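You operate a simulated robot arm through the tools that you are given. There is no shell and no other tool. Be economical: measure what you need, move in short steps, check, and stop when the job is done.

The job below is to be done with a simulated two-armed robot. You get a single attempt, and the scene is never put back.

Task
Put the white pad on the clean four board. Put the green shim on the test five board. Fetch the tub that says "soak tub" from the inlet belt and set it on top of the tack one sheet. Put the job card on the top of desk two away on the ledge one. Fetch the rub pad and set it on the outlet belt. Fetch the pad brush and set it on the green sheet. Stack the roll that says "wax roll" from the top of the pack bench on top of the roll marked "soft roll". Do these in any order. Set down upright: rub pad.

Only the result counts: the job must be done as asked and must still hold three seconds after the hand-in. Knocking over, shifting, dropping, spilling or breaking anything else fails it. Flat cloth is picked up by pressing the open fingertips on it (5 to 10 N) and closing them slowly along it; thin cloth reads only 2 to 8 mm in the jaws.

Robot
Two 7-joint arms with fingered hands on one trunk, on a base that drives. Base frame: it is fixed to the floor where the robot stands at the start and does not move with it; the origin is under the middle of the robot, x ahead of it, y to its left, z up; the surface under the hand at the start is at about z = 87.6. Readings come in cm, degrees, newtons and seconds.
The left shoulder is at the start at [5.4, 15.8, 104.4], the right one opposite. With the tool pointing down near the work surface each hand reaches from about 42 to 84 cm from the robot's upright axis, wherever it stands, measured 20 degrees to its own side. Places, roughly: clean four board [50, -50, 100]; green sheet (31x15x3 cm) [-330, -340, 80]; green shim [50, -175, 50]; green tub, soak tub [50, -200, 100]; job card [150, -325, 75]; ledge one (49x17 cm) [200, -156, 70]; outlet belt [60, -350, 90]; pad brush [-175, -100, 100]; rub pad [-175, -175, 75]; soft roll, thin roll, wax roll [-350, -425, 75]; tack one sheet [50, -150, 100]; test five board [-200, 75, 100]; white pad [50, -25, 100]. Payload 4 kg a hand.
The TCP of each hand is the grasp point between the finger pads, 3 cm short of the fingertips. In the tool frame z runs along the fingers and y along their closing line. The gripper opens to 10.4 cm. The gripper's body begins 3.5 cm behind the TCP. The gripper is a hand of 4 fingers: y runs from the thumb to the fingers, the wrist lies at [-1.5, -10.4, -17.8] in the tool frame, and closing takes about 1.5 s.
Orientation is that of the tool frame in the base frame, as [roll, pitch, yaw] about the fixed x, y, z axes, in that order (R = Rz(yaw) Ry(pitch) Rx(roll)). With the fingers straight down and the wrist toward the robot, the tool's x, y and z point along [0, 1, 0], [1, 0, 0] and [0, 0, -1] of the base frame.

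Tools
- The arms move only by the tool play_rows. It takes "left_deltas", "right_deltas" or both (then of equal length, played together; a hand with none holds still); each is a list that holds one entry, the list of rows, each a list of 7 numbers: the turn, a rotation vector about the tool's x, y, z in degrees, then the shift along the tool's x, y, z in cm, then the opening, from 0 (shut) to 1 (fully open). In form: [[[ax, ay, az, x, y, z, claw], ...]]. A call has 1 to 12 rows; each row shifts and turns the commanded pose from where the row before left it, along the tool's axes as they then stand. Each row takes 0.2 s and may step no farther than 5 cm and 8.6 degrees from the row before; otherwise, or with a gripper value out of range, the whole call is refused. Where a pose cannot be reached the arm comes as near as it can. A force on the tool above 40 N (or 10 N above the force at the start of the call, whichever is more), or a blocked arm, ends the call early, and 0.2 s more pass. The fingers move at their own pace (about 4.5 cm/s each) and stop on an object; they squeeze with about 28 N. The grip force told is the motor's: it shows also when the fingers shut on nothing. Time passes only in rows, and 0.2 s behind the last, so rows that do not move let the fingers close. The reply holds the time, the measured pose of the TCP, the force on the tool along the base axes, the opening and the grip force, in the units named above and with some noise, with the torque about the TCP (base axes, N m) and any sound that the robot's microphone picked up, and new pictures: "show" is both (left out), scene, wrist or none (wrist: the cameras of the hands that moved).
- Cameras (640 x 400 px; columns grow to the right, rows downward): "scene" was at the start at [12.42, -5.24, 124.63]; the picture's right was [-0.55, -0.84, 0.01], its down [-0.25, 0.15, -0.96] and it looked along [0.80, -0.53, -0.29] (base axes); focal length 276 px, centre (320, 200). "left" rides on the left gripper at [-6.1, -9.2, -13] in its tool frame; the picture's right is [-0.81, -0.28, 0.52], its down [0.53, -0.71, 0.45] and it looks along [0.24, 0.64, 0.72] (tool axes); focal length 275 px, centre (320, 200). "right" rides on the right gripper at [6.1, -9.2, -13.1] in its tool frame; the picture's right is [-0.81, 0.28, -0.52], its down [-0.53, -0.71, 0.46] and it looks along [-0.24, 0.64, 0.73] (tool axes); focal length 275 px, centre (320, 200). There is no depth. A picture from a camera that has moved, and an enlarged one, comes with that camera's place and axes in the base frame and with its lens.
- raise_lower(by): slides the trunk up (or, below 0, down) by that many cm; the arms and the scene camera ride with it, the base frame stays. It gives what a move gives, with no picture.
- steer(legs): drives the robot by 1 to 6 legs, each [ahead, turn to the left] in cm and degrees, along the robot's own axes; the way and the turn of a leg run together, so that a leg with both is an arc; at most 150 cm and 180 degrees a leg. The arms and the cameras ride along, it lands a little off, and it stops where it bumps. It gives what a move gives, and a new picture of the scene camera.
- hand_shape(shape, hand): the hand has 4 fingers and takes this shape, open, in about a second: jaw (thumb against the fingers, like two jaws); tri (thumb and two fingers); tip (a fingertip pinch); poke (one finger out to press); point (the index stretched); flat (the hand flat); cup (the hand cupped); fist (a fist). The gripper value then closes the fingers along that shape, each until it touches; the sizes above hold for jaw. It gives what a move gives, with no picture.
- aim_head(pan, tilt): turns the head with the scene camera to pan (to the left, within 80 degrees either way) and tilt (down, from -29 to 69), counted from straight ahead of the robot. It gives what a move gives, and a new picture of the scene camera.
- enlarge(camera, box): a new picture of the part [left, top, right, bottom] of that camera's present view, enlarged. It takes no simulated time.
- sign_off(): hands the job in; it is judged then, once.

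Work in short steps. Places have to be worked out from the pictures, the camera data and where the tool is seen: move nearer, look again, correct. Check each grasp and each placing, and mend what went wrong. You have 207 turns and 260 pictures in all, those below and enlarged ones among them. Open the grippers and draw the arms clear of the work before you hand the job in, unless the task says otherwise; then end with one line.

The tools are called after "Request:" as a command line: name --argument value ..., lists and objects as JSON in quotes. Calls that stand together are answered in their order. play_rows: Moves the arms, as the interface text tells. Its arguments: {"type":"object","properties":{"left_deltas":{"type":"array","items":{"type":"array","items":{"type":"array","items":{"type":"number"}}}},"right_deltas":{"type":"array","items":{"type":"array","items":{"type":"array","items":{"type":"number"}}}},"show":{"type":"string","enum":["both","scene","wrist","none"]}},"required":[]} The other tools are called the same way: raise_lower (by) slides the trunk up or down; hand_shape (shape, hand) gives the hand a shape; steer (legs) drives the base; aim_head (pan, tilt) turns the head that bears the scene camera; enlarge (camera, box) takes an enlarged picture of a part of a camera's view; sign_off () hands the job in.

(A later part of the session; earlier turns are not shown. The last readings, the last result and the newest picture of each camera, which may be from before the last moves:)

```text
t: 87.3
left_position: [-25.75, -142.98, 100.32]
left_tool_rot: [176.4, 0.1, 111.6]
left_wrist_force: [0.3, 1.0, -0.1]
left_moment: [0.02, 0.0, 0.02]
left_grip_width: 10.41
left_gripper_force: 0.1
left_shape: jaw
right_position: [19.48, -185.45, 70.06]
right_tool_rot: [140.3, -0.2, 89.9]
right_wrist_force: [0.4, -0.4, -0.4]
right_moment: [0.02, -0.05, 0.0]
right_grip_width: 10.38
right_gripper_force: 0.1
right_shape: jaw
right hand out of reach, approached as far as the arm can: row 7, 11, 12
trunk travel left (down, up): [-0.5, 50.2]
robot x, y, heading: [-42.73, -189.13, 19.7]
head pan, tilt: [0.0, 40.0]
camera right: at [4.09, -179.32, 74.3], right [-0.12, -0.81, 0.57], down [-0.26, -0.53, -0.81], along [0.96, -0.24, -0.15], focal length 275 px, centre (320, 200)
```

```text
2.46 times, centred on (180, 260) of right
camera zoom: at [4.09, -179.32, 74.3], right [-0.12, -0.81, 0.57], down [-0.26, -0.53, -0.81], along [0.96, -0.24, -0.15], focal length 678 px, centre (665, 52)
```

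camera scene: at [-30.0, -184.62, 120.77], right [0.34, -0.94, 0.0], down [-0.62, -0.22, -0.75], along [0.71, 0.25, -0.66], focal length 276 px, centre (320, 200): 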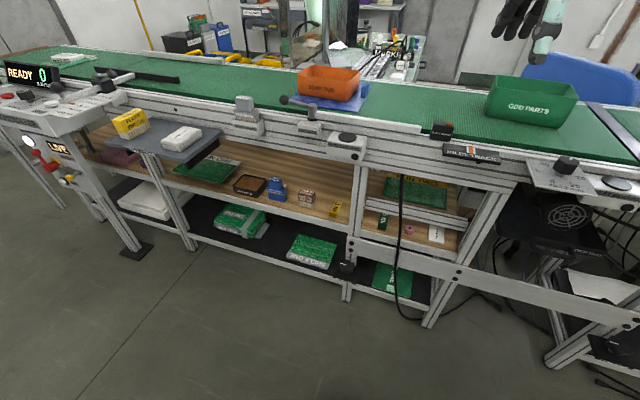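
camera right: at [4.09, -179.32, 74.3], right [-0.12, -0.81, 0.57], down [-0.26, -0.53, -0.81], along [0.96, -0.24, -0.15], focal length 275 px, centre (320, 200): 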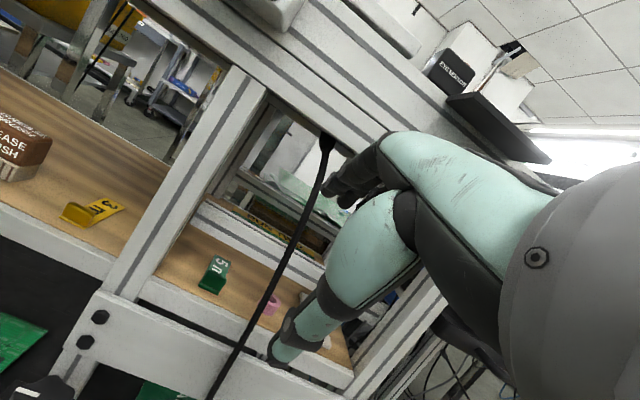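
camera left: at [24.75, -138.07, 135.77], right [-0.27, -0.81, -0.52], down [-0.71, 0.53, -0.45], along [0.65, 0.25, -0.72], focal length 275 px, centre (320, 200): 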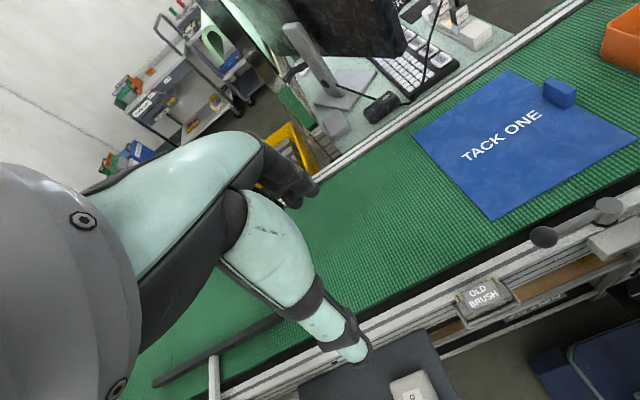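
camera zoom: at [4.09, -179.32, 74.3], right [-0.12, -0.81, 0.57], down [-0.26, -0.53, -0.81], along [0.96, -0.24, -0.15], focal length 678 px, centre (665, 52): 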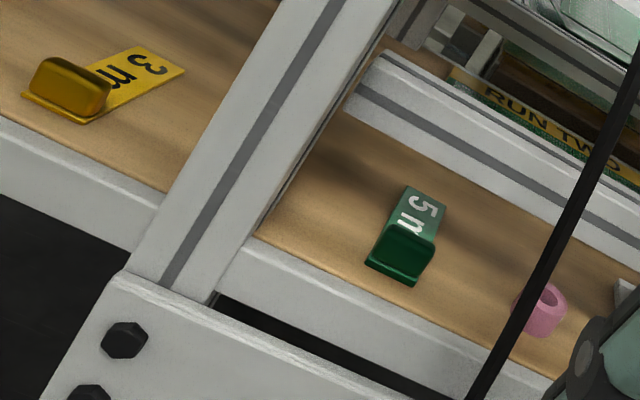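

The shim is a thin plate with an upright tab at its near end, and the inner rail (x≥41, z≥55.5) sits above its far part. I'll grip the tab with the fingers tilted about 58°. First I move closer with the jaw narrowed.

Request:
play_rows --right_deltas '[[[7.7, 0, 0, 0, 0, 0, 0.3], [0, 0, 0, 1.2, 1.83, 4.2, 0.3], [0, 0, 0, 1.2, 1.83, 4.2, 0.3], [0, 0, 0, 1.2, 1.83, 4.2, 0.3], [0, 0, 0, 0, 0, 0, 0.3]]]' --show "wrist"

```text
t: 88.5
left_position: [-25.85, -143.0, 100.42]
left_tool_rot: [176.3, 0.1, 111.6]
left_wrist_force: [0.5, -0.2, -0.2]
left_moment: [-0.02, -0.04, 0.0]
left_grip_width: 10.38
left_gripper_force: 0.0
left_shape: jaw
right_position: [29.09, -188.12, 65.64]
right_tool_rot: [148.1, -0.3, 90.1]
right_wrist_force: [-0.4, 0.1, 0.4]
right_moment: [-0.01, 0.0, 0.02]
right_grip_width: 3.15
right_gripper_force: 0.1
right_shape: jaw
right hand out of reach, approached as far as the arm can: row 2, 3, 4
trunk travel left (down, up): [-0.5, 50.2]
robot x, y, heading: [-42.95, -189.33, 19.8]
head pan, tilt: [0.0, 40.0]
camera right: at [14.41, -182.06, 71.87], right [-0.04, -0.81, 0.58], down [-0.36, -0.53, -0.77], along [0.93, -0.24, -0.28], focal length 275 px, centre (320, 200)
```

right: 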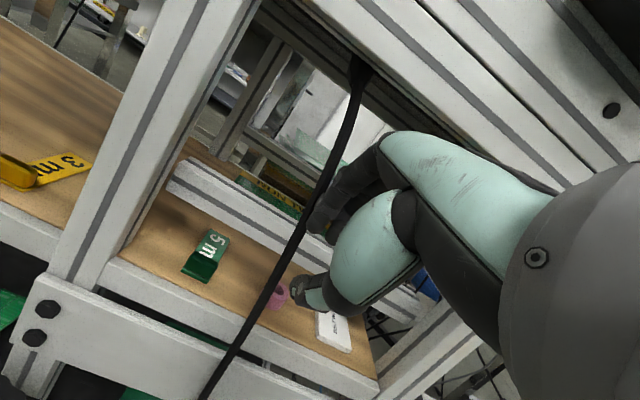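

The arm can't reach left enough from this angle, and the cable is close. I withdraw the hand straight back first, then reposition the robot so its shoulder is directly behind the shim.

Request:
play_rows --right_deltas '[[[0, 0, 0, 0, -3.2, -2, 0.3], [0, 0, 0, 0, -3.2, -2, 0.3], [0, 0, 0, 0, -3.2, -2, 0.3], [0, 0, 0, 0, -3.2, -2, 0.3], [0, 0, 0, 0, 0, 0, 0.3]]]' --show "none"

```text
t: 89.7
left_position: [-25.84, -143.09, 100.37]
left_tool_rot: [176.4, 0.1, 111.6]
left_wrist_force: [-0.2, -0.6, 0.4]
left_moment: [-0.01, 0.02, 0.0]
left_grip_width: 10.36
left_gripper_force: 0.0
left_shape: jaw
right_position: [13.8, -188.11, 65.57]
right_tool_rot: [148.0, -0.2, 89.9]
right_wrist_force: [-0.2, 1.1, -0.1]
right_moment: [0.03, 0.01, 0.0]
right_grip_width: 3.14
right_gripper_force: 0.0
right_shape: jaw
trunk travel left (down, up): [-0.5, 50.2]
robot x, y, heading: [-42.76, -189.25, 19.8]
head pan, tilt: [0.0, 40.0]
```

The hand is clear at x≈14. I reposition: back off, swing left, move over, and face the belt again.

Request:
steer --legs '[[-18, 0], [0, 50], [29, 0], [0, -70]]'

```text
t: 91.8
left_position: [-46.81, -149.6, 101.25]
left_tool_rot: [174.7, 0.1, 113.4]
left_wrist_force: [0.5, 0.4, -0.9]
left_moment: [0.04, -0.04, -0.02]
left_grip_width: 10.39
left_gripper_force: 0.0
left_shape: jaw
right_position: [-4.93, -193.09, 66.88]
right_tool_rot: [146.6, -0.8, 91.9]
right_wrist_force: [0.4, 0.3, -0.7]
right_moment: [-0.01, 0.01, -0.02]
right_grip_width: 3.15
right_gripper_force: 0.0
right_shape: jaw
trunk travel left (down, up): [-0.5, 50.2]
robot x, y, heading: [-60.42, -195.49, 21.5]
head pan, tilt: [0.0, 40.0]
stopped in leg 2: the robot was blocked; the commanded pose is now the measured one
camera scene: at [-48.5, -190.89, 96.44], right [0.36, -0.93, 0.0], down [-0.61, -0.24, -0.76], along [0.71, 0.28, -0.65], focal length 276 px, centre (320, 200)
```

scene: 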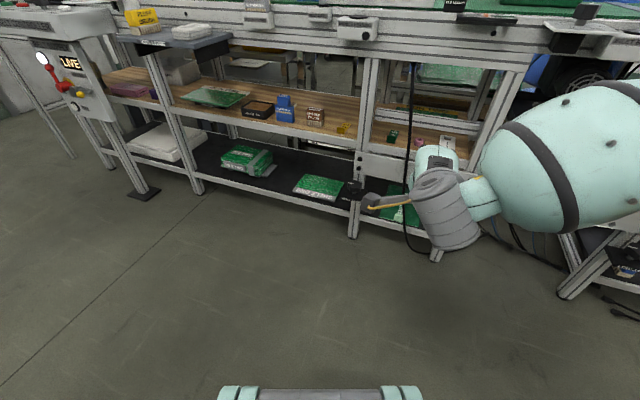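

Blocked again with open floor in front, so I look to both sides to find the cause.

Request:
aim_head --pan 80 --tilt 40

Request:
aim_head --pan -80 --tilt 40

```text
t: 93.3
left_position: [-46.63, -149.48, 101.02]
left_tool_rot: [175.0, 0.0, 113.4]
left_wrist_force: [-0.3, -0.1, 0.3]
left_moment: [0.0, 0.01, -0.01]
left_grip_width: 10.4
left_gripper_force: 0.0
left_shape: jaw
right_position: [-4.81, -193.14, 66.77]
right_tool_rot: [146.7, -0.7, 91.7]
right_wrist_force: [0.0, -0.3, 0.4]
right_moment: [0.0, 0.04, -0.02]
right_grip_width: 3.15
right_gripper_force: 0.0
right_shape: jaw
trunk travel left (down, up): [-0.5, 50.2]
robot x, y, heading: [-60.17, -195.28, 21.3]
head pan, tilt: [80.0, 40.0]
camera scene: at [-57.88, -185.56, 96.5], right [0.98, 0.2, -0.01], down [0.12, -0.63, -0.76], along [-0.16, 0.75, -0.64], focal length 276 px, centre (320, 200)
```

scene: 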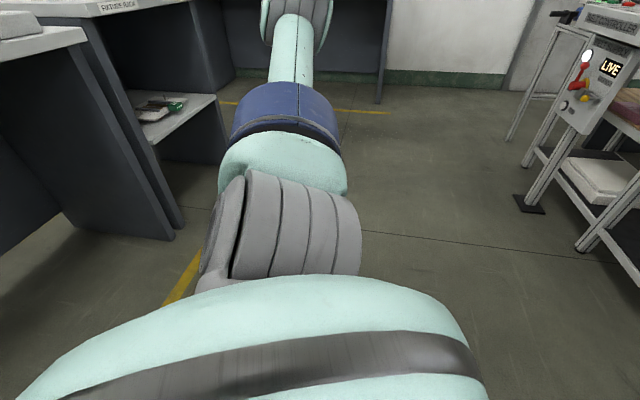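

```text
t: 95.8
left_position: [-46.7, -149.41, 101.08]
left_tool_rot: [175.2, 0.0, 113.4]
left_wrist_force: [0.6, -0.7, -0.6]
left_moment: [-0.01, -0.01, 0.01]
left_grip_width: 10.39
left_gripper_force: 0.1
left_shape: jaw
right_position: [-4.76, -193.0, 66.86]
right_tool_rot: [146.8, -0.7, 91.7]
right_wrist_force: [-0.7, 0.8, -0.4]
right_moment: [-0.03, 0.03, 0.02]
right_grip_width: 3.14
right_gripper_force: 0.1
right_shape: jaw
trunk travel left (down, up): [-0.5, 50.2]
robot x, y, heading: [-60.22, -195.38, 21.5]
head pan, tilt: [-80.0, 40.0]
camera scene: at [-51.79, -201.16, 96.5], right [-0.85, -0.52, 0.01], down [-0.34, 0.55, -0.76], along [0.39, -0.66, -0.64], focal length 276 px, centre (320, 200)
```

scene: 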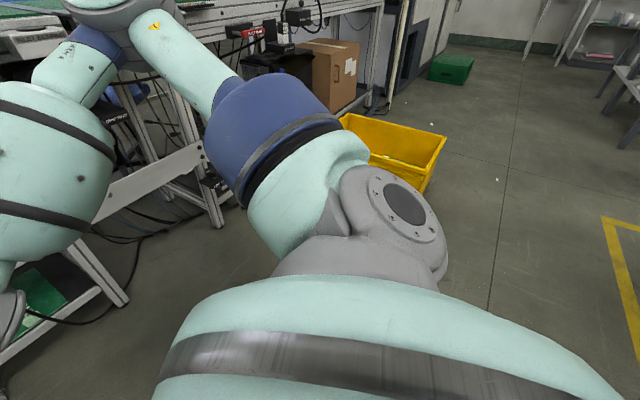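

Nothing visible is touching. I retry a smaller turn on its own.

Request:
steer --legs '[[0, 25]]'

```text
t: 96.6
left_position: [-51.12, -150.08, 101.66]
left_tool_rot: [173.5, 0.1, 115.7]
left_wrist_force: [-0.2, 0.2, -0.4]
left_moment: [0.02, 0.0, -0.01]
left_grip_width: 10.42
left_gripper_force: 0.0
left_shape: jaw
right_position: [-6.6, -191.32, 68.29]
right_tool_rot: [145.3, -1.1, 94.2]
right_wrist_force: [-0.7, 0.9, -0.1]
right_moment: [-0.03, -0.02, 0.02]
right_grip_width: 3.14
right_gripper_force: 0.0
right_shape: jaw
trunk travel left (down, up): [-0.5, 50.2]
robot x, y, heading: [-60.53, -195.54, 23.9]
head pan, tilt: [-80.0, 40.0]
stopped in leg 1: the robot was blocked; the commanded pose is now the measured one
camera scene: at [-51.73, -200.89, 96.51], right [-0.83, -0.56, 0.01], down [-0.36, 0.53, -0.76], along [0.42, -0.64, -0.64], focal length 276 px, centre (320, 200)
```

scene: 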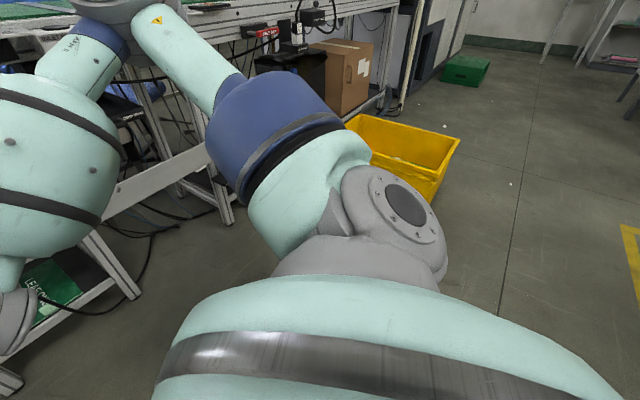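

It moves a couple of degrees and halts, probably because the arms are held in awkward poses. I raise the trunk and restore both hands to comfortable straight-down poses.

Request:
raise_lower --by 24.5

Request:
play_rows --right_deltas '[[[7, 0, 0, 0, 0, 0, 1], [7, 0, 0, 0, 0, 0, 1], [7, 0, 0, 0, 0, 0, 1], [7, 0, 0, 0, 0, 0, 1], [6.7, 0, 0, 0, 0, 0, 1], [0, 0, 0, 0, 0, -4, 1], [0, 0, 0, 0, 0, -4, 1], [0, 0, 0, 0, 0, -4, 1], [0, 0, 0, 0, 0, -4, 1]]]' --left_deltas '[[[6.5, 0, 0, 0, 0, 0, 1], [0, 0, 0, 0, 0, 0, 1], [0, 0, 0, 0, 0, 0, 1], [0, 0, 0, 0, 0, 0, 1], [0, 0, 0, 0, 0, 0, 1], [0, 0, 0, 0, 0, 0, 1], [0, 0, 0, 0, 0, 0, 1], [0, 0, 0, 0, 0, 0, 1], [0, 0, 0, 0, 0, 0, 1]]]' --show "none"

```text
t: 99.2
left_position: [-50.79, -149.87, 126.11]
left_tool_rot: [173.6, 0.2, 115.8]
left_wrist_force: [-0.2, 0.4, 0.0]
left_moment: [0.0, 0.02, 0.03]
left_grip_width: 10.4
left_gripper_force: 0.0
left_shape: jaw
right_position: [-6.31, -191.25, 92.38]
right_tool_rot: [145.5, -1.0, 94.1]
right_wrist_force: [-0.2, -1.2, -0.2]
right_moment: [0.0, -0.01, 0.0]
right_grip_width: 3.15
right_gripper_force: 0.0
right_shape: jaw
trunk travel left (down, up): [-25.0, 25.7]
robot x, y, heading: [-60.12, -195.33, 23.9]
head pan, tilt: [-80.0, 40.0]
```

```text
t: 101.2
left_position: [-49.47, -149.85, 125.39]
left_tool_rot: [-179.3, -0.3, 116.2]
left_wrist_force: [-0.7, -0.7, -0.7]
left_moment: [0.0, -0.02, 0.01]
left_grip_width: 10.38
left_gripper_force: 0.1
left_shape: jaw
left hand out of reach, approached as far as the arm can: row 1
right_position: [-6.21, -191.54, 108.82]
right_tool_rot: [-179.9, -1.1, 94.3]
right_wrist_force: [-0.2, 0.3, 0.0]
right_moment: [0.0, 0.01, 0.03]
right_grip_width: 10.36
right_gripper_force: 0.0
right_shape: jaw
trunk travel left (down, up): [-25.0, 25.7]
robot x, y, heading: [-60.12, -195.35, 23.8]
head pan, tilt: [-80.0, 40.0]
```

The left arm is folded at its limit. I bring it back to a comfortable pose in front.

Request:
play_rows --left_deltas '[[[0, 0, 0, -3, 2.7, 0, 1], [0, 0, 0, -3, 2.7, 0, 1], [0, 0, 0, -3, 2.7, 0, 1], [0, 0, 0, -3, 2.7, 0.5, 1], [0, 0, 0, -3, 2.7, 0.5, 1], [0, 0, 0, -3, 2.7, 1, 1], [0, 0, 0, 0, 0, 0, 1]]]' --show "none"

Request:
aim_head --pan 0 --tilt 40

Request:
steer --legs '[[0, 46]]'

```text
t: 102.8
left_position: [-27.02, -158.83, 123.08]
left_tool_rot: [-179.2, -0.3, 116.4]
left_wrist_force: [-0.2, -0.7, 0.4]
left_moment: [-0.03, 0.01, -0.02]
left_grip_width: 10.37
left_gripper_force: 0.0
left_shape: jaw
right_position: [-6.27, -191.54, 108.7]
right_tool_rot: [-179.8, -1.2, 94.3]
right_wrist_force: [-0.3, -0.1, 0.2]
right_moment: [0.02, -0.01, 0.02]
right_grip_width: 10.36
right_gripper_force: 0.0
right_shape: jaw
trunk travel left (down, up): [-25.0, 25.7]
robot x, y, heading: [-60.53, -195.14, 23.9]
head pan, tilt: [-80.0, 40.0]
```

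```text
t: 104.3
left_position: [-26.84, -158.67, 122.96]
left_tool_rot: [-179.1, -0.3, 116.3]
left_wrist_force: [0.1, 0.5, 0.6]
left_moment: [0.02, -0.02, -0.04]
left_grip_width: 10.39
left_gripper_force: 0.1
left_shape: jaw
right_position: [-6.22, -191.52, 108.61]
right_tool_rot: [-179.9, -1.1, 94.3]
right_wrist_force: [0.2, -0.4, 0.7]
right_moment: [-0.01, -0.01, -0.04]
right_grip_width: 10.36
right_gripper_force: 0.1
right_shape: jaw
trunk travel left (down, up): [-25.0, 25.7]
robot x, y, heading: [-59.94, -195.44, 23.6]
head pan, tilt: [0.0, 40.0]
camera scene: at [-48.19, -190.18, 120.87], right [0.4, -0.92, 0.0], down [-0.6, -0.26, -0.76], along [0.69, 0.3, -0.65], focal length 276 px, centre (320, 200)
```

scene: 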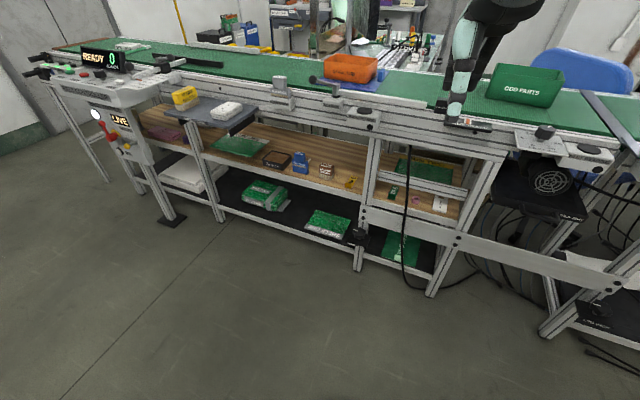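

```text
t: 107.2
left_position: [-63.41, -145.82, 122.97]
left_tool_rot: [-179.0, -0.4, 162.4]
left_wrist_force: [-0.3, 0.0, 0.5]
left_moment: [0.0, -0.02, 0.0]
left_grip_width: 10.39
left_gripper_force: 0.1
left_shape: jaw
right_position: [-25.33, -153.7, 108.65]
right_tool_rot: [-179.8, -1.2, 140.3]
right_wrist_force: [-0.4, -0.6, 0.5]
right_moment: [-0.01, -0.01, 0.01]
right_grip_width: 10.37
right_gripper_force: 0.0
right_shape: jaw
trunk travel left (down, up): [-25.0, 25.7]
robot x, y, heading: [-59.56, -195.36, 69.8]
head pan, tilt: [0.0, 40.0]
camera scene: at [-55.01, -183.17, 120.87], right [0.94, -0.35, 0.0], down [-0.23, -0.61, -0.76], along [0.26, 0.71, -0.65], focal length 276 px, centre (320, 200)
```

scene: 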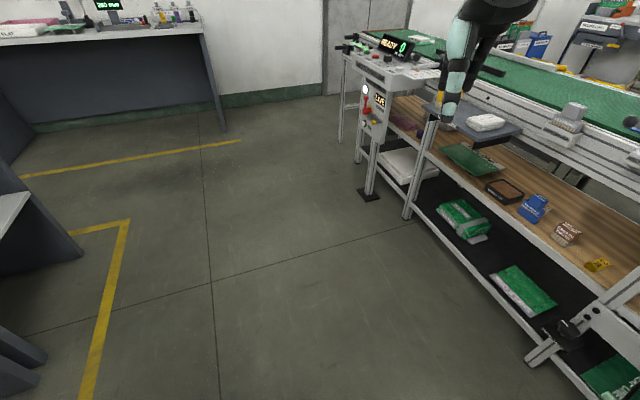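

The turn works now. I move over and face the belt.

Request:
steer --legs '[[30, 0], [0, -70]]'

```text
t: 112.8
left_position: [-5.33, -146.77, 123.52]
left_tool_rot: [-179.9, -0.4, 92.5]
left_wrist_force: [-0.1, 0.2, -0.1]
left_moment: [0.01, -0.01, 0.01]
left_grip_width: 10.38
left_gripper_force: 0.1
left_shape: jaw
right_position: [0.44, -185.09, 109.1]
right_tool_rot: [179.4, -1.3, 70.4]
right_wrist_force: [0.6, -0.7, -0.9]
right_moment: [0.03, -0.02, -0.01]
right_grip_width: 10.4
right_gripper_force: 0.0
right_shape: jaw
trunk travel left (down, up): [-25.0, 25.7]
robot x, y, heading: [-49.07, -166.27, -0.2]
head pan, tilt: [0.0, 40.0]
camera scene: at [-36.03, -166.53, 120.87], right [0.0, -1.0, 0.0], down [-0.65, 0.0, -0.76], along [0.76, 0.0, -0.65], focal length 276 px, centre (320, 200)
```

scene: 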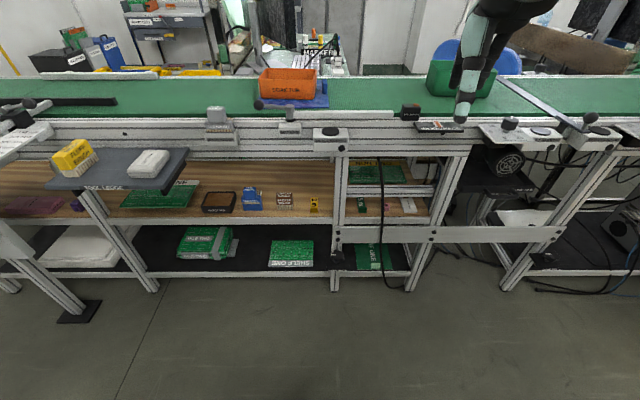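

Request:
raise_lower --by -24.5

Request:
play_rows --right_deltas '[[[0, 0, -6.6, 0, 0, 4, 0.4], [0, 0, -6.6, 0, 0, 4, 0.4], [0, 0, -6.6, 0, 0, 4, 0.4], [0, 0, 0, 0.5, 3, 3, 0.4], [0, 0, 0, 0.5, 3, 3, 0.4], [0, 0, 0, 0.5, 3, 0, 0.4], [-7.5, 0, 0, 0, 0, 0, 0.4], [-7.5, 0, 0, 0, 0, 0, 0.4], [-7.5, 0, 0, 0, 0, 0, 0.4], [-7.5, 0, 0, 0, 0, 0, 0.4], [0, 0, 0, 0, 0, 0, 0.4]]]' --show "wrist"

```text
t: 115.4
left_position: [-6.81, -146.6, 99.55]
left_tool_rot: [179.4, -0.4, 92.5]
left_wrist_force: [-0.4, -0.3, -0.1]
left_moment: [0.01, 0.01, -0.03]
left_grip_width: 10.38
left_gripper_force: 0.1
left_shape: jaw
right_position: [-0.82, -185.12, 85.41]
right_tool_rot: [178.8, -1.5, 70.5]
right_wrist_force: [0.7, 0.0, 0.2]
right_moment: [0.02, 0.03, 0.0]
right_grip_width: 10.38
right_gripper_force: 0.1
right_shape: jaw
trunk travel left (down, up): [-0.5, 50.2]
robot x, y, heading: [-49.13, -166.29, -0.1]
head pan, tilt: [0.0, 40.0]
```

```text
t: 117.8
left_position: [-6.96, -146.52, 99.57]
left_tool_rot: [179.4, -0.4, 92.6]
left_wrist_force: [0.3, 0.3, 0.0]
left_moment: [0.02, 0.07, 0.02]
left_grip_width: 10.38
left_gripper_force: 0.1
left_shape: jaw
right_position: [8.68, -183.16, 67.7]
right_tool_rot: [148.4, -1.1, 90.3]
right_wrist_force: [0.5, 0.4, -0.5]
right_moment: [-0.01, 0.01, 0.01]
right_grip_width: 4.19
right_gripper_force: 0.0
right_shape: jaw
trunk travel left (down, up): [-0.5, 50.2]
robot x, y, heading: [-49.13, -166.31, -0.5]
head pan, tilt: [0.0, 40.0]
camera right: at [-6.05, -177.31, 74.14], right [-0.04, -0.82, 0.57], down [-0.37, -0.52, -0.77], along [0.93, -0.23, -0.28], focal length 275 px, centre (320, 200)
```

right: 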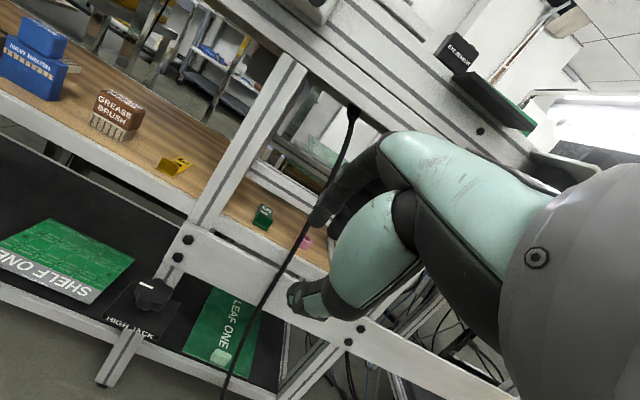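

Reachable now. I move toward the shim, stopping in front of the bay.

Request:
play_rows --right_deltas '[[[0, 0, 0, 0.25, 2.6, 3.9, 0.3], [0, 0, 0, 0.25, 2.6, 3.9, 0.3], [0, 0, 0, 0.25, 2.6, 3.9, 0.3], [0, 0, 0, 0.25, 2.6, 3.9, 0.3], [0, 0, 0, 0.25, 2.4, 3.4, 0.3], [0, 0, 0, 0, 0, 0, 0.3]]]' --show "wrist"

```text
t: 119.2
left_position: [-6.88, -146.55, 99.63]
left_tool_rot: [179.3, -0.4, 92.5]
left_wrist_force: [0.3, 0.3, -0.3]
left_moment: [-0.01, 0.03, 0.0]
left_grip_width: 10.39
left_gripper_force: 0.0
left_shape: jaw
right_position: [22.79, -187.95, 63.92]
right_tool_rot: [148.3, -1.1, 90.2]
right_wrist_force: [0.0, -1.0, 0.4]
right_moment: [0.0, 0.02, 0.0]
right_grip_width: 3.13
right_gripper_force: 0.0
right_shape: jaw
right hand out of reach, approached as far as the arm can: row 3, 4, 5
trunk travel left (down, up): [-0.5, 50.2]
robot x, y, heading: [-49.21, -166.14, 0.1]
head pan, tilt: [0.0, 40.0]
camera right: at [8.04, -182.03, 70.38], right [-0.03, -0.82, 0.57], down [-0.37, -0.52, -0.77], along [0.93, -0.23, -0.28], focal length 275 px, centre (320, 200)
```

right: 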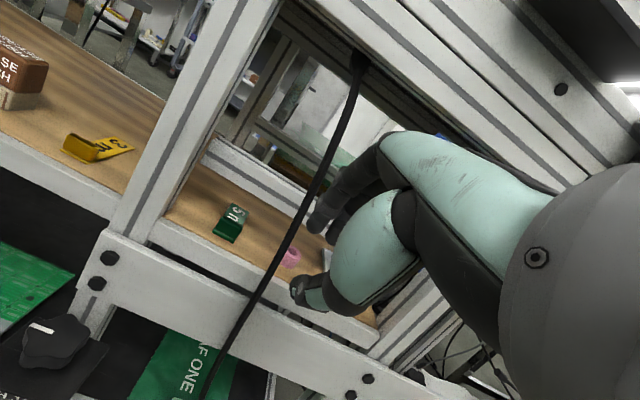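

The reach ends about 70 cm from the axis in this tilt, so I retract the hand, then drive closer.

Request:
play_rows --right_deltas '[[[0, 0, 0, 0.4, -3.55, -2.2, 0.3], [0, 0, 0, 0.4, -3.55, -2.2, 0.3], [0, 0, 0, 0.4, -3.55, -2.2, 0.3], [0, 0, 0, 0.4, -3.55, -2.2, 0.3], [0, 0, 0, 0.4, -3.55, -2.2, 0.3], [0, 0, 0, 0.4, -3.55, -2.2, 0.3], [0, 0, 0, 0, 0, 0, 0.3]]]' --show "none"

```text
t: 120.8
left_position: [-6.91, -146.61, 99.64]
left_tool_rot: [179.4, -0.4, 92.5]
left_wrist_force: [0.3, 0.0, 0.3]
left_moment: [0.01, 0.02, 0.02]
left_grip_width: 10.4
left_gripper_force: 0.1
left_shape: jaw
right_position: [-1.25, -185.68, 63.76]
right_tool_rot: [148.4, -1.2, 90.3]
right_wrist_force: [-1.2, -0.2, -0.2]
right_moment: [0.01, 0.0, 0.0]
right_grip_width: 3.17
right_gripper_force: 0.0
right_shape: jaw
right hand out of reach, approached as far as the arm can: row 6
trunk travel left (down, up): [-0.5, 50.2]
robot x, y, heading: [-49.38, -166.53, -0.4]
head pan, tilt: [0.0, 40.0]
```

Request:
steer --legs '[[23, 0]]'

```text
t: 122.6
left_position: [16.23, -146.76, 99.54]
left_tool_rot: [179.5, -0.3, 92.5]
left_wrist_force: [-1.3, -0.3, -0.3]
left_moment: [0.0, 0.03, 0.01]
left_grip_width: 10.36
left_gripper_force: 0.0
left_shape: jaw
right_position: [21.54, -185.92, 63.65]
right_tool_rot: [148.6, -1.1, 90.1]
right_wrist_force: [0.3, 0.1, -0.5]
right_moment: [-0.02, -0.02, 0.0]
right_grip_width: 3.16
right_gripper_force: 0.0
right_shape: jaw
trunk travel left (down, up): [-0.5, 50.2]
robot x, y, heading: [-26.22, -166.28, -0.3]
head pan, tilt: [0.0, 40.0]
camera scene: at [-13.34, -166.63, 96.39], right [-0.01, -1.0, 0.0], down [-0.65, 0.0, -0.76], along [0.76, 0.0, -0.65], focal length 276 px, centre (320, 200)
```

scene: 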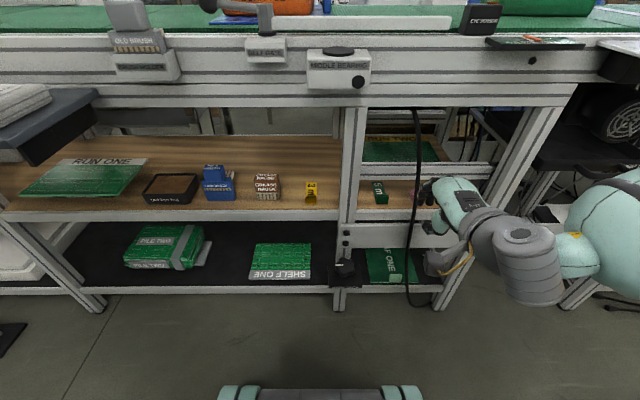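

I move the hand left to line up with the shim, still in front of the bay, and zoom on the shim.

Request:
play_rows --right_deltas '[[[0, 0, 0, 2, 0, 0, 0.3], [0, 0, 0, 2, 0, 0, 0.3], [0, 0, 0, 0, 0, 0, 0.3]]]' --show "wrist"

Request:
enlarge --camera "scene" --box '[330, 130, 450, 230]'

```text
t: 123.4
left_position: [14.91, -146.85, 100.12]
left_tool_rot: [178.5, -0.2, 92.3]
left_wrist_force: [-0.2, -0.3, -0.6]
left_moment: [-0.01, -0.04, -0.03]
left_grip_width: 10.4
left_gripper_force: 0.1
left_shape: jaw
right_position: [21.49, -181.74, 64.26]
right_tool_rot: [147.7, -1.1, 90.2]
right_wrist_force: [-0.4, 0.0, -0.4]
right_moment: [0.01, 0.03, 0.0]
right_grip_width: 3.17
right_gripper_force: 0.0
right_shape: jaw
right hand out of reach, approached as far as the arm can: row 1
trunk travel left (down, up): [-0.5, 50.2]
robot x, y, heading: [-26.27, -166.49, -0.4]
head pan, tilt: [0.0, 40.0]
camera right: at [6.67, -175.73, 70.59], right [-0.04, -0.82, 0.57], down [-0.36, -0.52, -0.78], along [0.93, -0.24, -0.27], focal length 275 px, centre (320, 200)
```

right: 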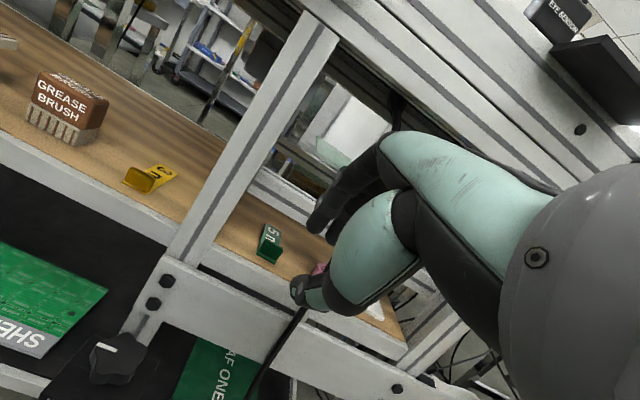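

```text
4.00 times, centred on (390, 180) of scene
camera zoom: at [-13.44, -166.65, 96.4], right [-0.01, -1.0, 0.0], down [-0.65, 0.0, -0.76], along [0.76, 0.0, -0.65], focal length 1104 px, centre (40, 280)
```

zoom: 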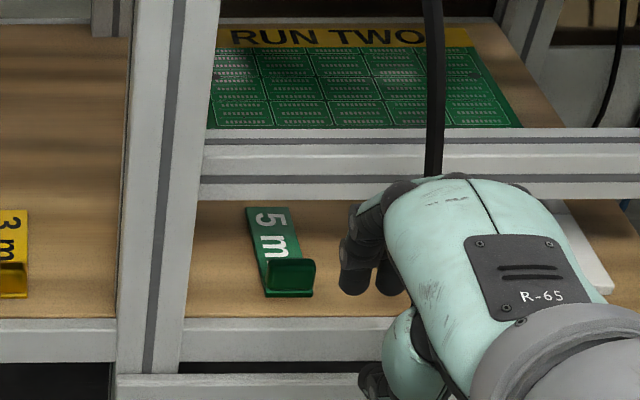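

The tab is at x≈39-40, y≈-182.4, z 50-52.7, and the rail's bottom edge is at about z 56 at x≥40.8. I tilt to 55° and advance to just short of it.

Request:
play_rows --right_deltas '[[[-3, 0, 0, 0, 0, 0, 0.27], [0, 0, 0, -0.17, 2.2, 4.1, 0.27], [0, 0, 0, -0.17, 2.2, 4.1, 0.27], [0, 0, 0, -0.17, 2.2, 4.1, 0.27], [0, 0, 0, 0, 0, 0, 0.27]]]' --show "wrist"

Request:
enlarge --camera "scene" --box '[330, 130, 450, 230]'

```text
t: 124.6
left_position: [14.85, -146.83, 100.21]
left_tool_rot: [178.6, -0.2, 92.3]
left_wrist_force: [0.1, -0.7, 0.6]
left_moment: [0.04, 0.01, 0.0]
left_grip_width: 10.37
left_gripper_force: 0.0
left_shape: jaw
right_position: [33.36, -183.65, 59.6]
right_tool_rot: [144.7, -1.2, 90.2]
right_wrist_force: [0.2, -0.1, -1.1]
right_moment: [0.04, 0.02, -0.01]
right_grip_width: 2.85
right_gripper_force: 0.1
right_shape: jaw
right hand out of reach, approached as far as the arm can: row 4
trunk travel left (down, up): [-0.5, 50.2]
robot x, y, heading: [-26.12, -166.43, 0.0]
head pan, tilt: [0.0, 40.0]
camera right: at [18.27, -177.7, 65.1], right [-0.07, -0.82, 0.57], down [-0.32, -0.52, -0.79], along [0.95, -0.24, -0.22], focal length 275 px, centre (320, 200)
```

right: 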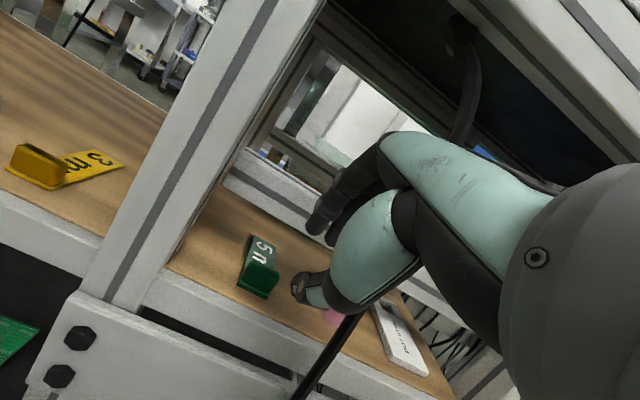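

```text
4.00 times, centred on (390, 180) of scene
camera zoom: at [-13.46, -166.63, 96.41], right [-0.01, -1.0, 0.0], down [-0.65, 0.0, -0.76], along [0.76, 0.0, -0.65], focal length 1104 px, centre (40, 280)
```

zoom: 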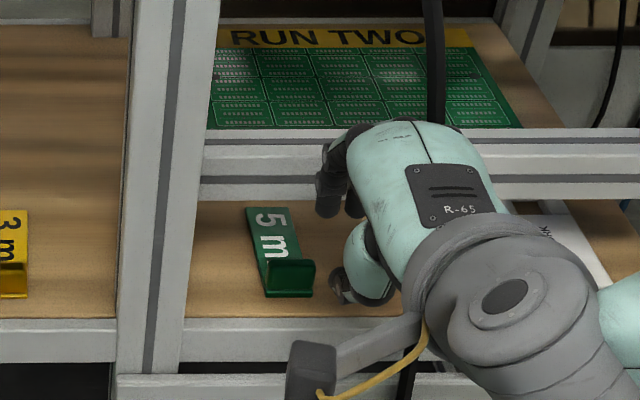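

Reach stops the hand 1.3 cm too far right. Pushing on would bring the palm to the cable. I retract and turn the robot 14° left, which puts the shim further to the right hand's own side.

Request:
play_rows --right_deltas '[[[0, 0, 0, 0, -3.2, -2.3, 0.27], [0, 0, 0, 0, -3.2, -2.3, 0.27], [0, 0, 0, 0, -3.2, -2.3, 0.27], [0, 0, 0, 0, -2.4, -1.8, 0.27], [0, 0, 0, 0, 0, 0, 0.27]]]' --show "none"

Request:
steer --legs '[[0, 14]]'

```text
t: 125.8
left_position: [14.82, -146.77, 100.07]
left_tool_rot: [178.5, -0.2, 92.2]
left_wrist_force: [0.1, 0.9, -0.5]
left_moment: [0.01, 0.02, -0.02]
left_grip_width: 10.38
left_gripper_force: 0.1
left_shape: jaw
right_position: [19.4, -183.52, 59.11]
right_tool_rot: [144.5, -1.1, 90.2]
right_wrist_force: [-0.6, 0.2, 0.0]
right_moment: [0.01, 0.01, 0.0]
right_grip_width: 2.83
right_gripper_force: 0.1
right_shape: jaw
right hand out of reach, approached as far as the arm can: row 4
trunk travel left (down, up): [-0.5, 50.2]
robot x, y, heading: [-26.35, -166.41, -0.6]
head pan, tilt: [0.0, 40.0]
```

```text
t: 127.1
left_position: [8.71, -137.16, 100.2]
left_tool_rot: [178.8, -0.4, 106.6]
left_wrist_force: [0.6, 0.5, -0.9]
left_moment: [-0.02, -0.01, -0.01]
left_grip_width: 10.37
left_gripper_force: 0.0
left_shape: jaw
right_position: [22.33, -171.77, 59.15]
right_tool_rot: [144.7, -1.1, 104.2]
right_wrist_force: [-0.2, 0.1, -0.3]
right_moment: [0.0, 0.01, -0.04]
right_grip_width: 2.83
right_gripper_force: 0.0
right_shape: jaw
trunk travel left (down, up): [-0.5, 50.2]
robot x, y, heading: [-26.28, -166.8, 13.6]
head pan, tilt: [0.0, 40.0]
camera scene: at [-13.81, -163.63, 96.41], right [0.24, -0.97, 0.0], down [-0.63, -0.16, -0.76], along [0.74, 0.18, -0.65], focal length 276 px, centre (320, 200)
```

scene: 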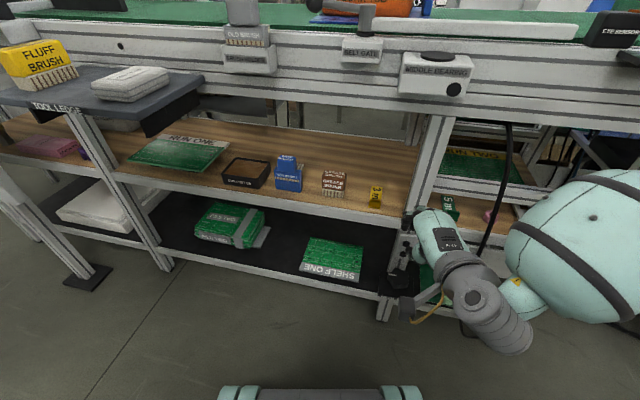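

Request:
play_rows --right_deltas '[[[0, 0, 0, -3, -1, -0.7, 0.27], [0, -4.05, 5.7, -2, 0, 0, 0.27], [0, -4.05, 5.7, -2, 0, 0, 0.27], [0, 0, 0, -2.5, 0, 0, 0.27], [0, 0, 0, 0, 0, 0, 0.27]]]' --show "wrist"

```text
t: 128.3
left_position: [7.68, -137.55, 100.46]
left_tool_rot: [178.0, -0.4, 106.5]
left_wrist_force: [0.3, -0.1, 0.5]
left_moment: [0.03, 0.01, -0.02]
left_grip_width: 10.38
left_gripper_force: 0.1
left_shape: jaw
right_position: [24.21, -180.91, 58.1]
right_tool_rot: [144.2, -1.2, 90.3]
right_wrist_force: [0.2, 0.4, 0.0]
right_moment: [0.0, -0.01, 0.03]
right_grip_width: 2.77
right_gripper_force: 0.0
right_shape: jaw
right hand out of reach, approached as far as the arm can: row 1, 4
trunk travel left (down, up): [-0.5, 50.2]
robot x, y, heading: [-26.0, -166.7, 13.9]
head pan, tilt: [0.0, 40.0]
camera right: at [9.13, -175.0, 63.51], right [-0.08, -0.82, 0.56], down [-0.31, -0.52, -0.8], along [0.95, -0.23, -0.22], focal length 275 px, centre (320, 200)
```

right: 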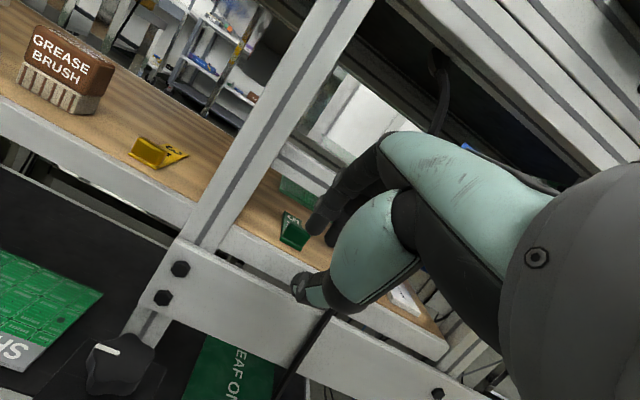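

Lined up now. I advance into the bay in small steps.

Request:
play_rows --right_deltas '[[[0, 0, 0, -0.4, 3.25, 3.0, 0.27], [0, 0, 0, -0.4, 3.25, 3.0, 0.27], [0, 0, 0, 0, 0, 0, 0.27]]]' --show "wrist"

Request:
enlarge --camera "scene" --box '[390, 130, 550, 260]'

```text
t: 129.1
left_position: [7.64, -137.58, 100.63]
left_tool_rot: [178.0, -0.4, 106.5]
left_wrist_force: [0.6, 0.2, -0.2]
left_moment: [-0.01, -0.02, -0.01]
left_grip_width: 10.4
left_gripper_force: 0.0
left_shape: jaw
right_position: [33.09, -181.7, 57.01]
right_tool_rot: [144.1, -1.3, 90.3]
right_wrist_force: [0.9, -0.4, 0.5]
right_moment: [0.0, -0.02, 0.02]
right_grip_width: 2.81
right_gripper_force: 0.1
right_shape: jaw
trunk travel left (down, up): [-0.5, 50.2]
robot x, y, heading: [-26.38, -166.47, 13.8]
head pan, tilt: [0.0, 40.0]
camera right: at [17.94, -175.77, 62.47], right [-0.08, -0.82, 0.56], down [-0.31, -0.52, -0.8], along [0.95, -0.23, -0.22], focal length 275 px, centre (320, 200)
```

right: 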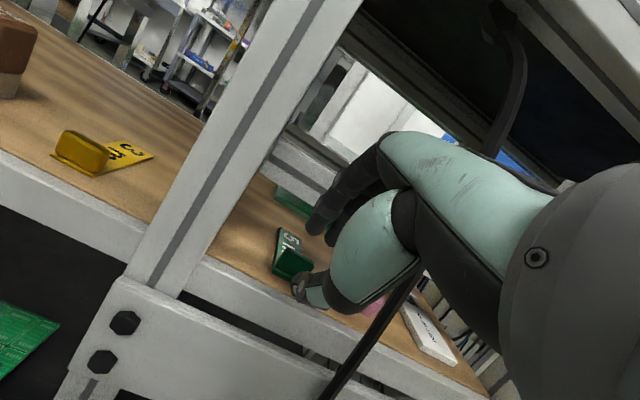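

```text
3.08 times, centred on (470, 195) of scene
camera zoom: at [-13.81, -163.63, 96.41], right [0.24, -0.97, 0.0], down [-0.63, -0.16, -0.76], along [0.74, 0.18, -0.65], focal length 849 px, centre (-142, 215)
```

zoom: 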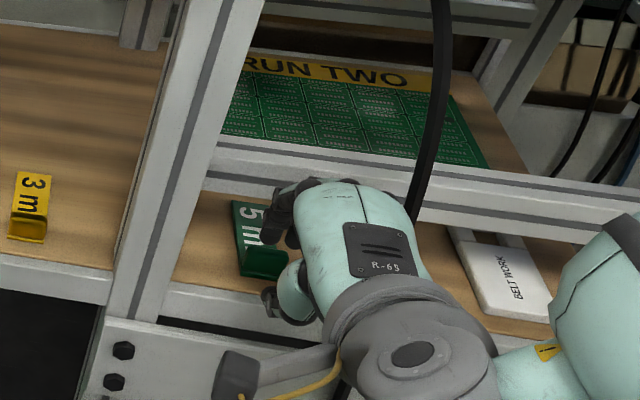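

The cable is clear to the right of the palm and the jaw is lined up with the tab. I advance the last 5 cm diagonally down over the tab.

Request:
play_rows --right_deltas '[[[0, 0, 0, -0.2, 0.8, 1.8, 0.27], [0, 0, 0, -0.2, 0.8, 1.8, 0.27], [0, 0, 0, -0.1, 0.8, 1.7, 0.27], [0, 0, 0, 0, 0, 0, 0.27]]]' --show "wrist"

Request:
enlarge --camera "scene" --box '[410, 150, 510, 240]'

```text
t: 130.1
left_position: [7.64, -137.61, 100.53]
left_tool_rot: [178.0, -0.5, 106.6]
left_wrist_force: [1.0, 0.1, 0.3]
left_moment: [0.01, -0.03, -0.02]
left_grip_width: 10.38
left_gripper_force: 0.0
left_shape: jaw
right_position: [37.97, -182.06, 54.15]
right_tool_rot: [144.2, -1.2, 90.3]
right_wrist_force: [-0.2, 0.5, 0.3]
right_moment: [0.02, 0.01, 0.0]
right_grip_width: 2.82
right_gripper_force: 0.0
right_shape: jaw
trunk travel left (down, up): [-0.5, 50.2]
robot x, y, heading: [-25.95, -166.77, 13.6]
head pan, tilt: [0.0, 40.0]
camera right: at [22.9, -176.17, 59.51], right [-0.07, -0.82, 0.56], down [-0.31, -0.52, -0.8], along [0.95, -0.23, -0.22], focal length 275 px, centre (320, 200)
```

right: 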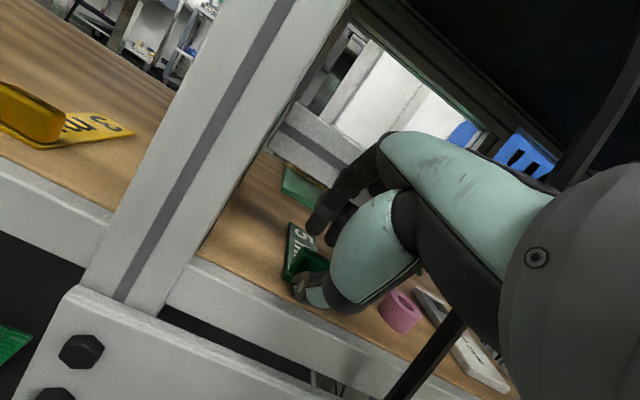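

```text
4.44 times, centred on (460, 195) of scene
camera zoom: at [-13.8, -163.64, 96.41], right [0.24, -0.97, 0.0], down [-0.63, -0.16, -0.76], along [0.74, 0.18, -0.65], focal length 1226 px, centre (-302, 222)
```

zoom: 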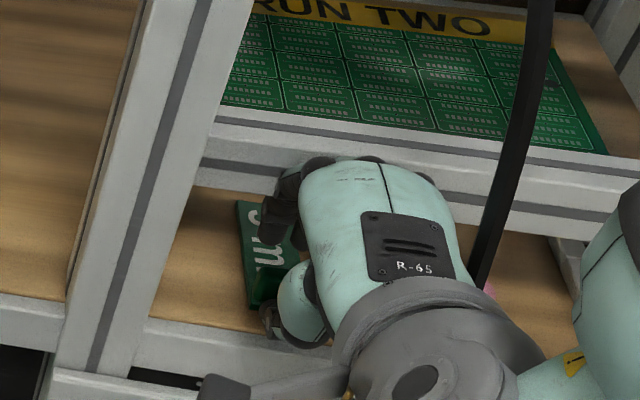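

The thumb is in front of the tab and the fingers behind it, with no contact forces. I close.

Request:
play_rows --right_deltas '[[[0, 0, 0, 0, 0, 0, 0.15], [0, 0, 0, 0, 0, 0, 0.05], [0, 0, 0, 0, 0, 0, 0], [0, 0, 0, 0, 0, 0, 0], [0, 0, 0, 0, 0, 0, 0], [0, 0, 0, 0, 0, 0, 0]]]' --show "wrist"

Request:
enlarge --camera "scene" --box '[410, 150, 510, 240]'

```text
t: 131.5
left_position: [7.58, -137.56, 100.75]
left_tool_rot: [177.9, -0.2, 106.5]
left_wrist_force: [0.3, 0.3, 0.6]
left_moment: [-0.05, 0.01, 0.03]
left_grip_width: 10.41
left_gripper_force: 0.1
left_shape: jaw
right_position: [38.04, -182.06, 54.2]
right_tool_rot: [144.1, -1.3, 90.3]
right_wrist_force: [-0.9, 0.0, 8.1]
right_moment: [-0.01, -0.22, -0.04]
right_grip_width: 0.76
right_gripper_force: 27.7
right_shape: jaw
trunk travel left (down, up): [-0.5, 50.2]
robot x, y, heading: [-25.82, -166.25, 13.8]
head pan, tilt: [0.0, 40.0]
camera right: at [22.88, -176.14, 59.59], right [-0.08, -0.82, 0.56], down [-0.31, -0.52, -0.8], along [0.95, -0.23, -0.21], focal length 275 px, centre (320, 200)
```

right: 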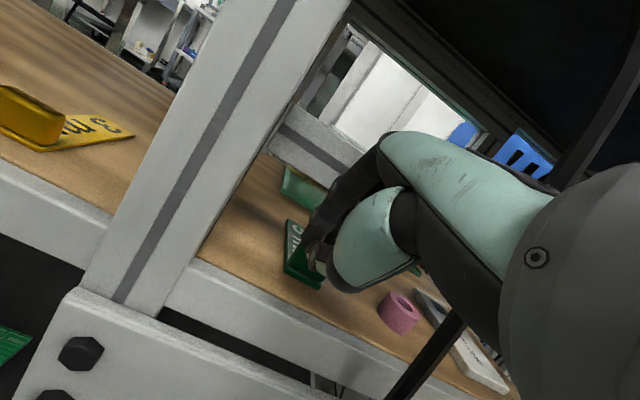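

```text
4.44 times, centred on (460, 195) of scene
camera zoom: at [-13.88, -163.61, 96.42], right [0.24, -0.97, 0.0], down [-0.63, -0.16, -0.76], along [0.74, 0.18, -0.65], focal length 1226 px, centre (-302, 222)
```

zoom: 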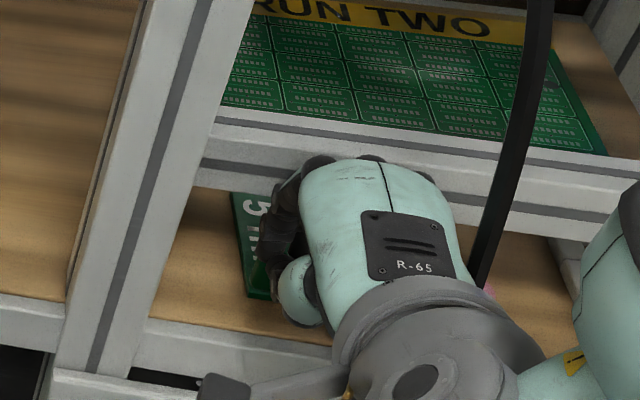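

Gripped, at 0.76 cm. I lift a little and pull it straight back toward the robot.

Request:
play_rows --right_deltas '[[[0, 0, 0, 0, -0.18, -1.12, 0], [0, 0, 0, 0, -0.5, -1.4, 0], [0, 0, 0, 0, -2.0, -1.9, 0], [0, 0, 0, 0, 0, 0, 0]]]' --show "wrist"

Request:
enlarge --camera "scene" --box '[390, 150, 510, 240]'

```text
t: 132.5
left_position: [7.62, -137.59, 100.64]
left_tool_rot: [178.0, -0.3, 106.6]
left_wrist_force: [-0.5, -0.1, 0.8]
left_moment: [0.0, 0.01, 0.02]
left_grip_width: 10.39
left_gripper_force: 0.0
left_shape: jaw
right_position: [33.17, -182.08, 56.24]
right_tool_rot: [144.3, -1.2, 90.2]
right_wrist_force: [0.2, -0.1, -0.2]
right_moment: [-0.01, 0.03, 0.01]
right_grip_width: 0.62
right_gripper_force: 28.0
right_shape: jaw
trunk travel left (down, up): [-0.5, 50.2]
robot x, y, heading: [-25.99, -166.33, 13.7]
head pan, tilt: [0.0, 40.0]
camera right: at [18.11, -176.16, 61.55], right [-0.07, -0.82, 0.56], down [-0.31, -0.52, -0.8], along [0.95, -0.23, -0.22], focal length 275 px, centre (320, 200)
```

right: 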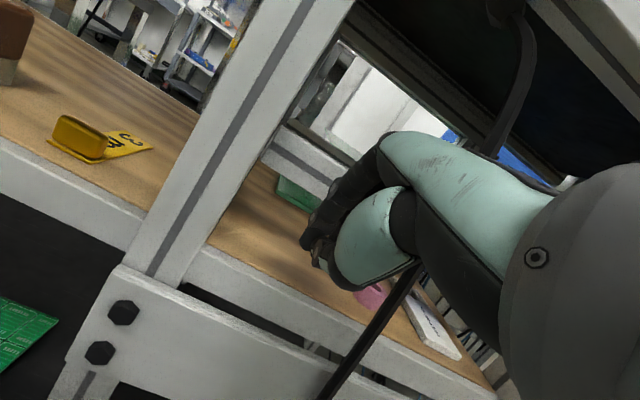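

```text
4.44 times, centred on (450, 195) of scene
camera zoom: at [-13.78, -163.63, 96.4], right [0.24, -0.97, 0.0], down [-0.63, -0.16, -0.76], along [0.74, 0.18, -0.65], focal length 1226 px, centre (-258, 222)
```

zoom: 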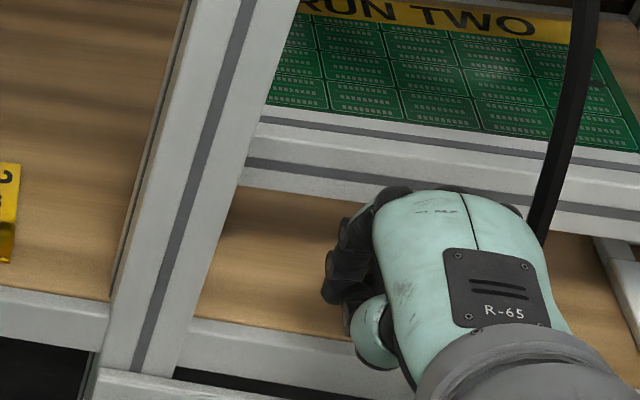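

The shim is no longer on the shelf and the grip still reads 0.62 cm. I withdraw fully and look at the hand.

Request:
play_rows --right_deltas '[[[0, 0, 0, 0, -3.1, -2.4, 0], [0, 0, 0, 0, -3.1, -2.4, 0], [0, 0, 0, 0, -3.1, -2.4, 0], [0, 0, 0, 0, -2, -2, 0], [0, 0, 0, 0, 0, 0, 0]]]' --show "both"

Request:
enlarge --camera "scene" --box '[360, 150, 560, 300]'

```text
t: 133.7
left_position: [7.55, -137.53, 100.53]
left_tool_rot: [178.0, -0.4, 106.5]
left_wrist_force: [0.1, -0.6, 0.6]
left_moment: [-0.01, -0.01, 0.03]
left_grip_width: 10.37
left_gripper_force: 0.1
left_shape: jaw
right_position: [22.45, -181.82, 55.48]
right_tool_rot: [144.1, -1.1, 90.2]
right_wrist_force: [0.1, -0.1, 0.5]
right_moment: [0.01, -0.02, 0.0]
right_grip_width: 0.66
right_gripper_force: 27.9
right_shape: jaw
right hand out of reach, approached as far as the arm can: row 3, 4
trunk travel left (down, up): [-0.5, 50.2]
robot x, y, heading: [-26.17, -166.33, 13.7]
head pan, tilt: [0.0, 40.0]
camera scene: at [-13.78, -163.6, 96.4], right [0.24, -0.97, 0.0], down [-0.63, -0.16, -0.76], along [0.74, 0.18, -0.65], focal length 276 px, centre (320, 200)
camera right: at [7.46, -175.88, 60.87], right [-0.08, -0.82, 0.56], down [-0.31, -0.52, -0.8], along [0.95, -0.23, -0.22], focal length 275 px, centre (320, 200)
```

scene: 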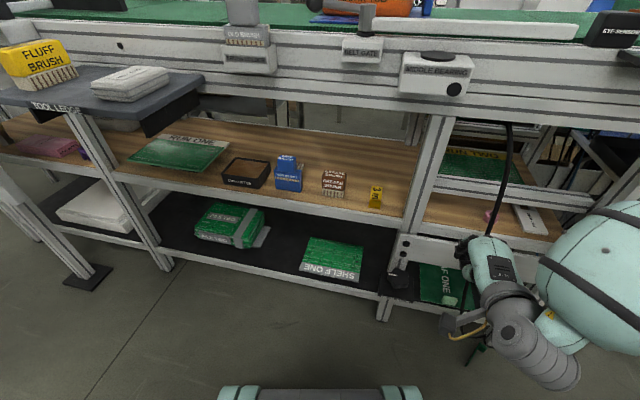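
right: 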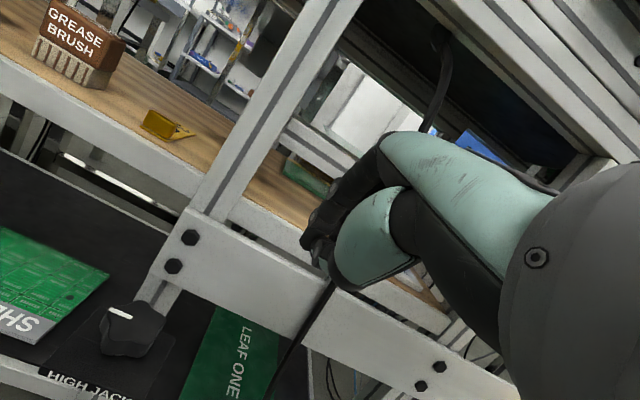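

```text
2.67 times, centred on (460, 225) of scene
camera zoom: at [-13.78, -163.6, 96.4], right [0.24, -0.97, 0.0], down [-0.63, -0.16, -0.76], along [0.74, 0.18, -0.65], focal length 736 px, centre (-53, 133)
```

zoom: 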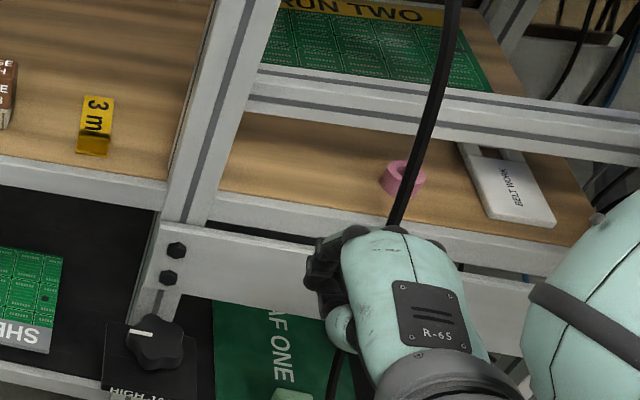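

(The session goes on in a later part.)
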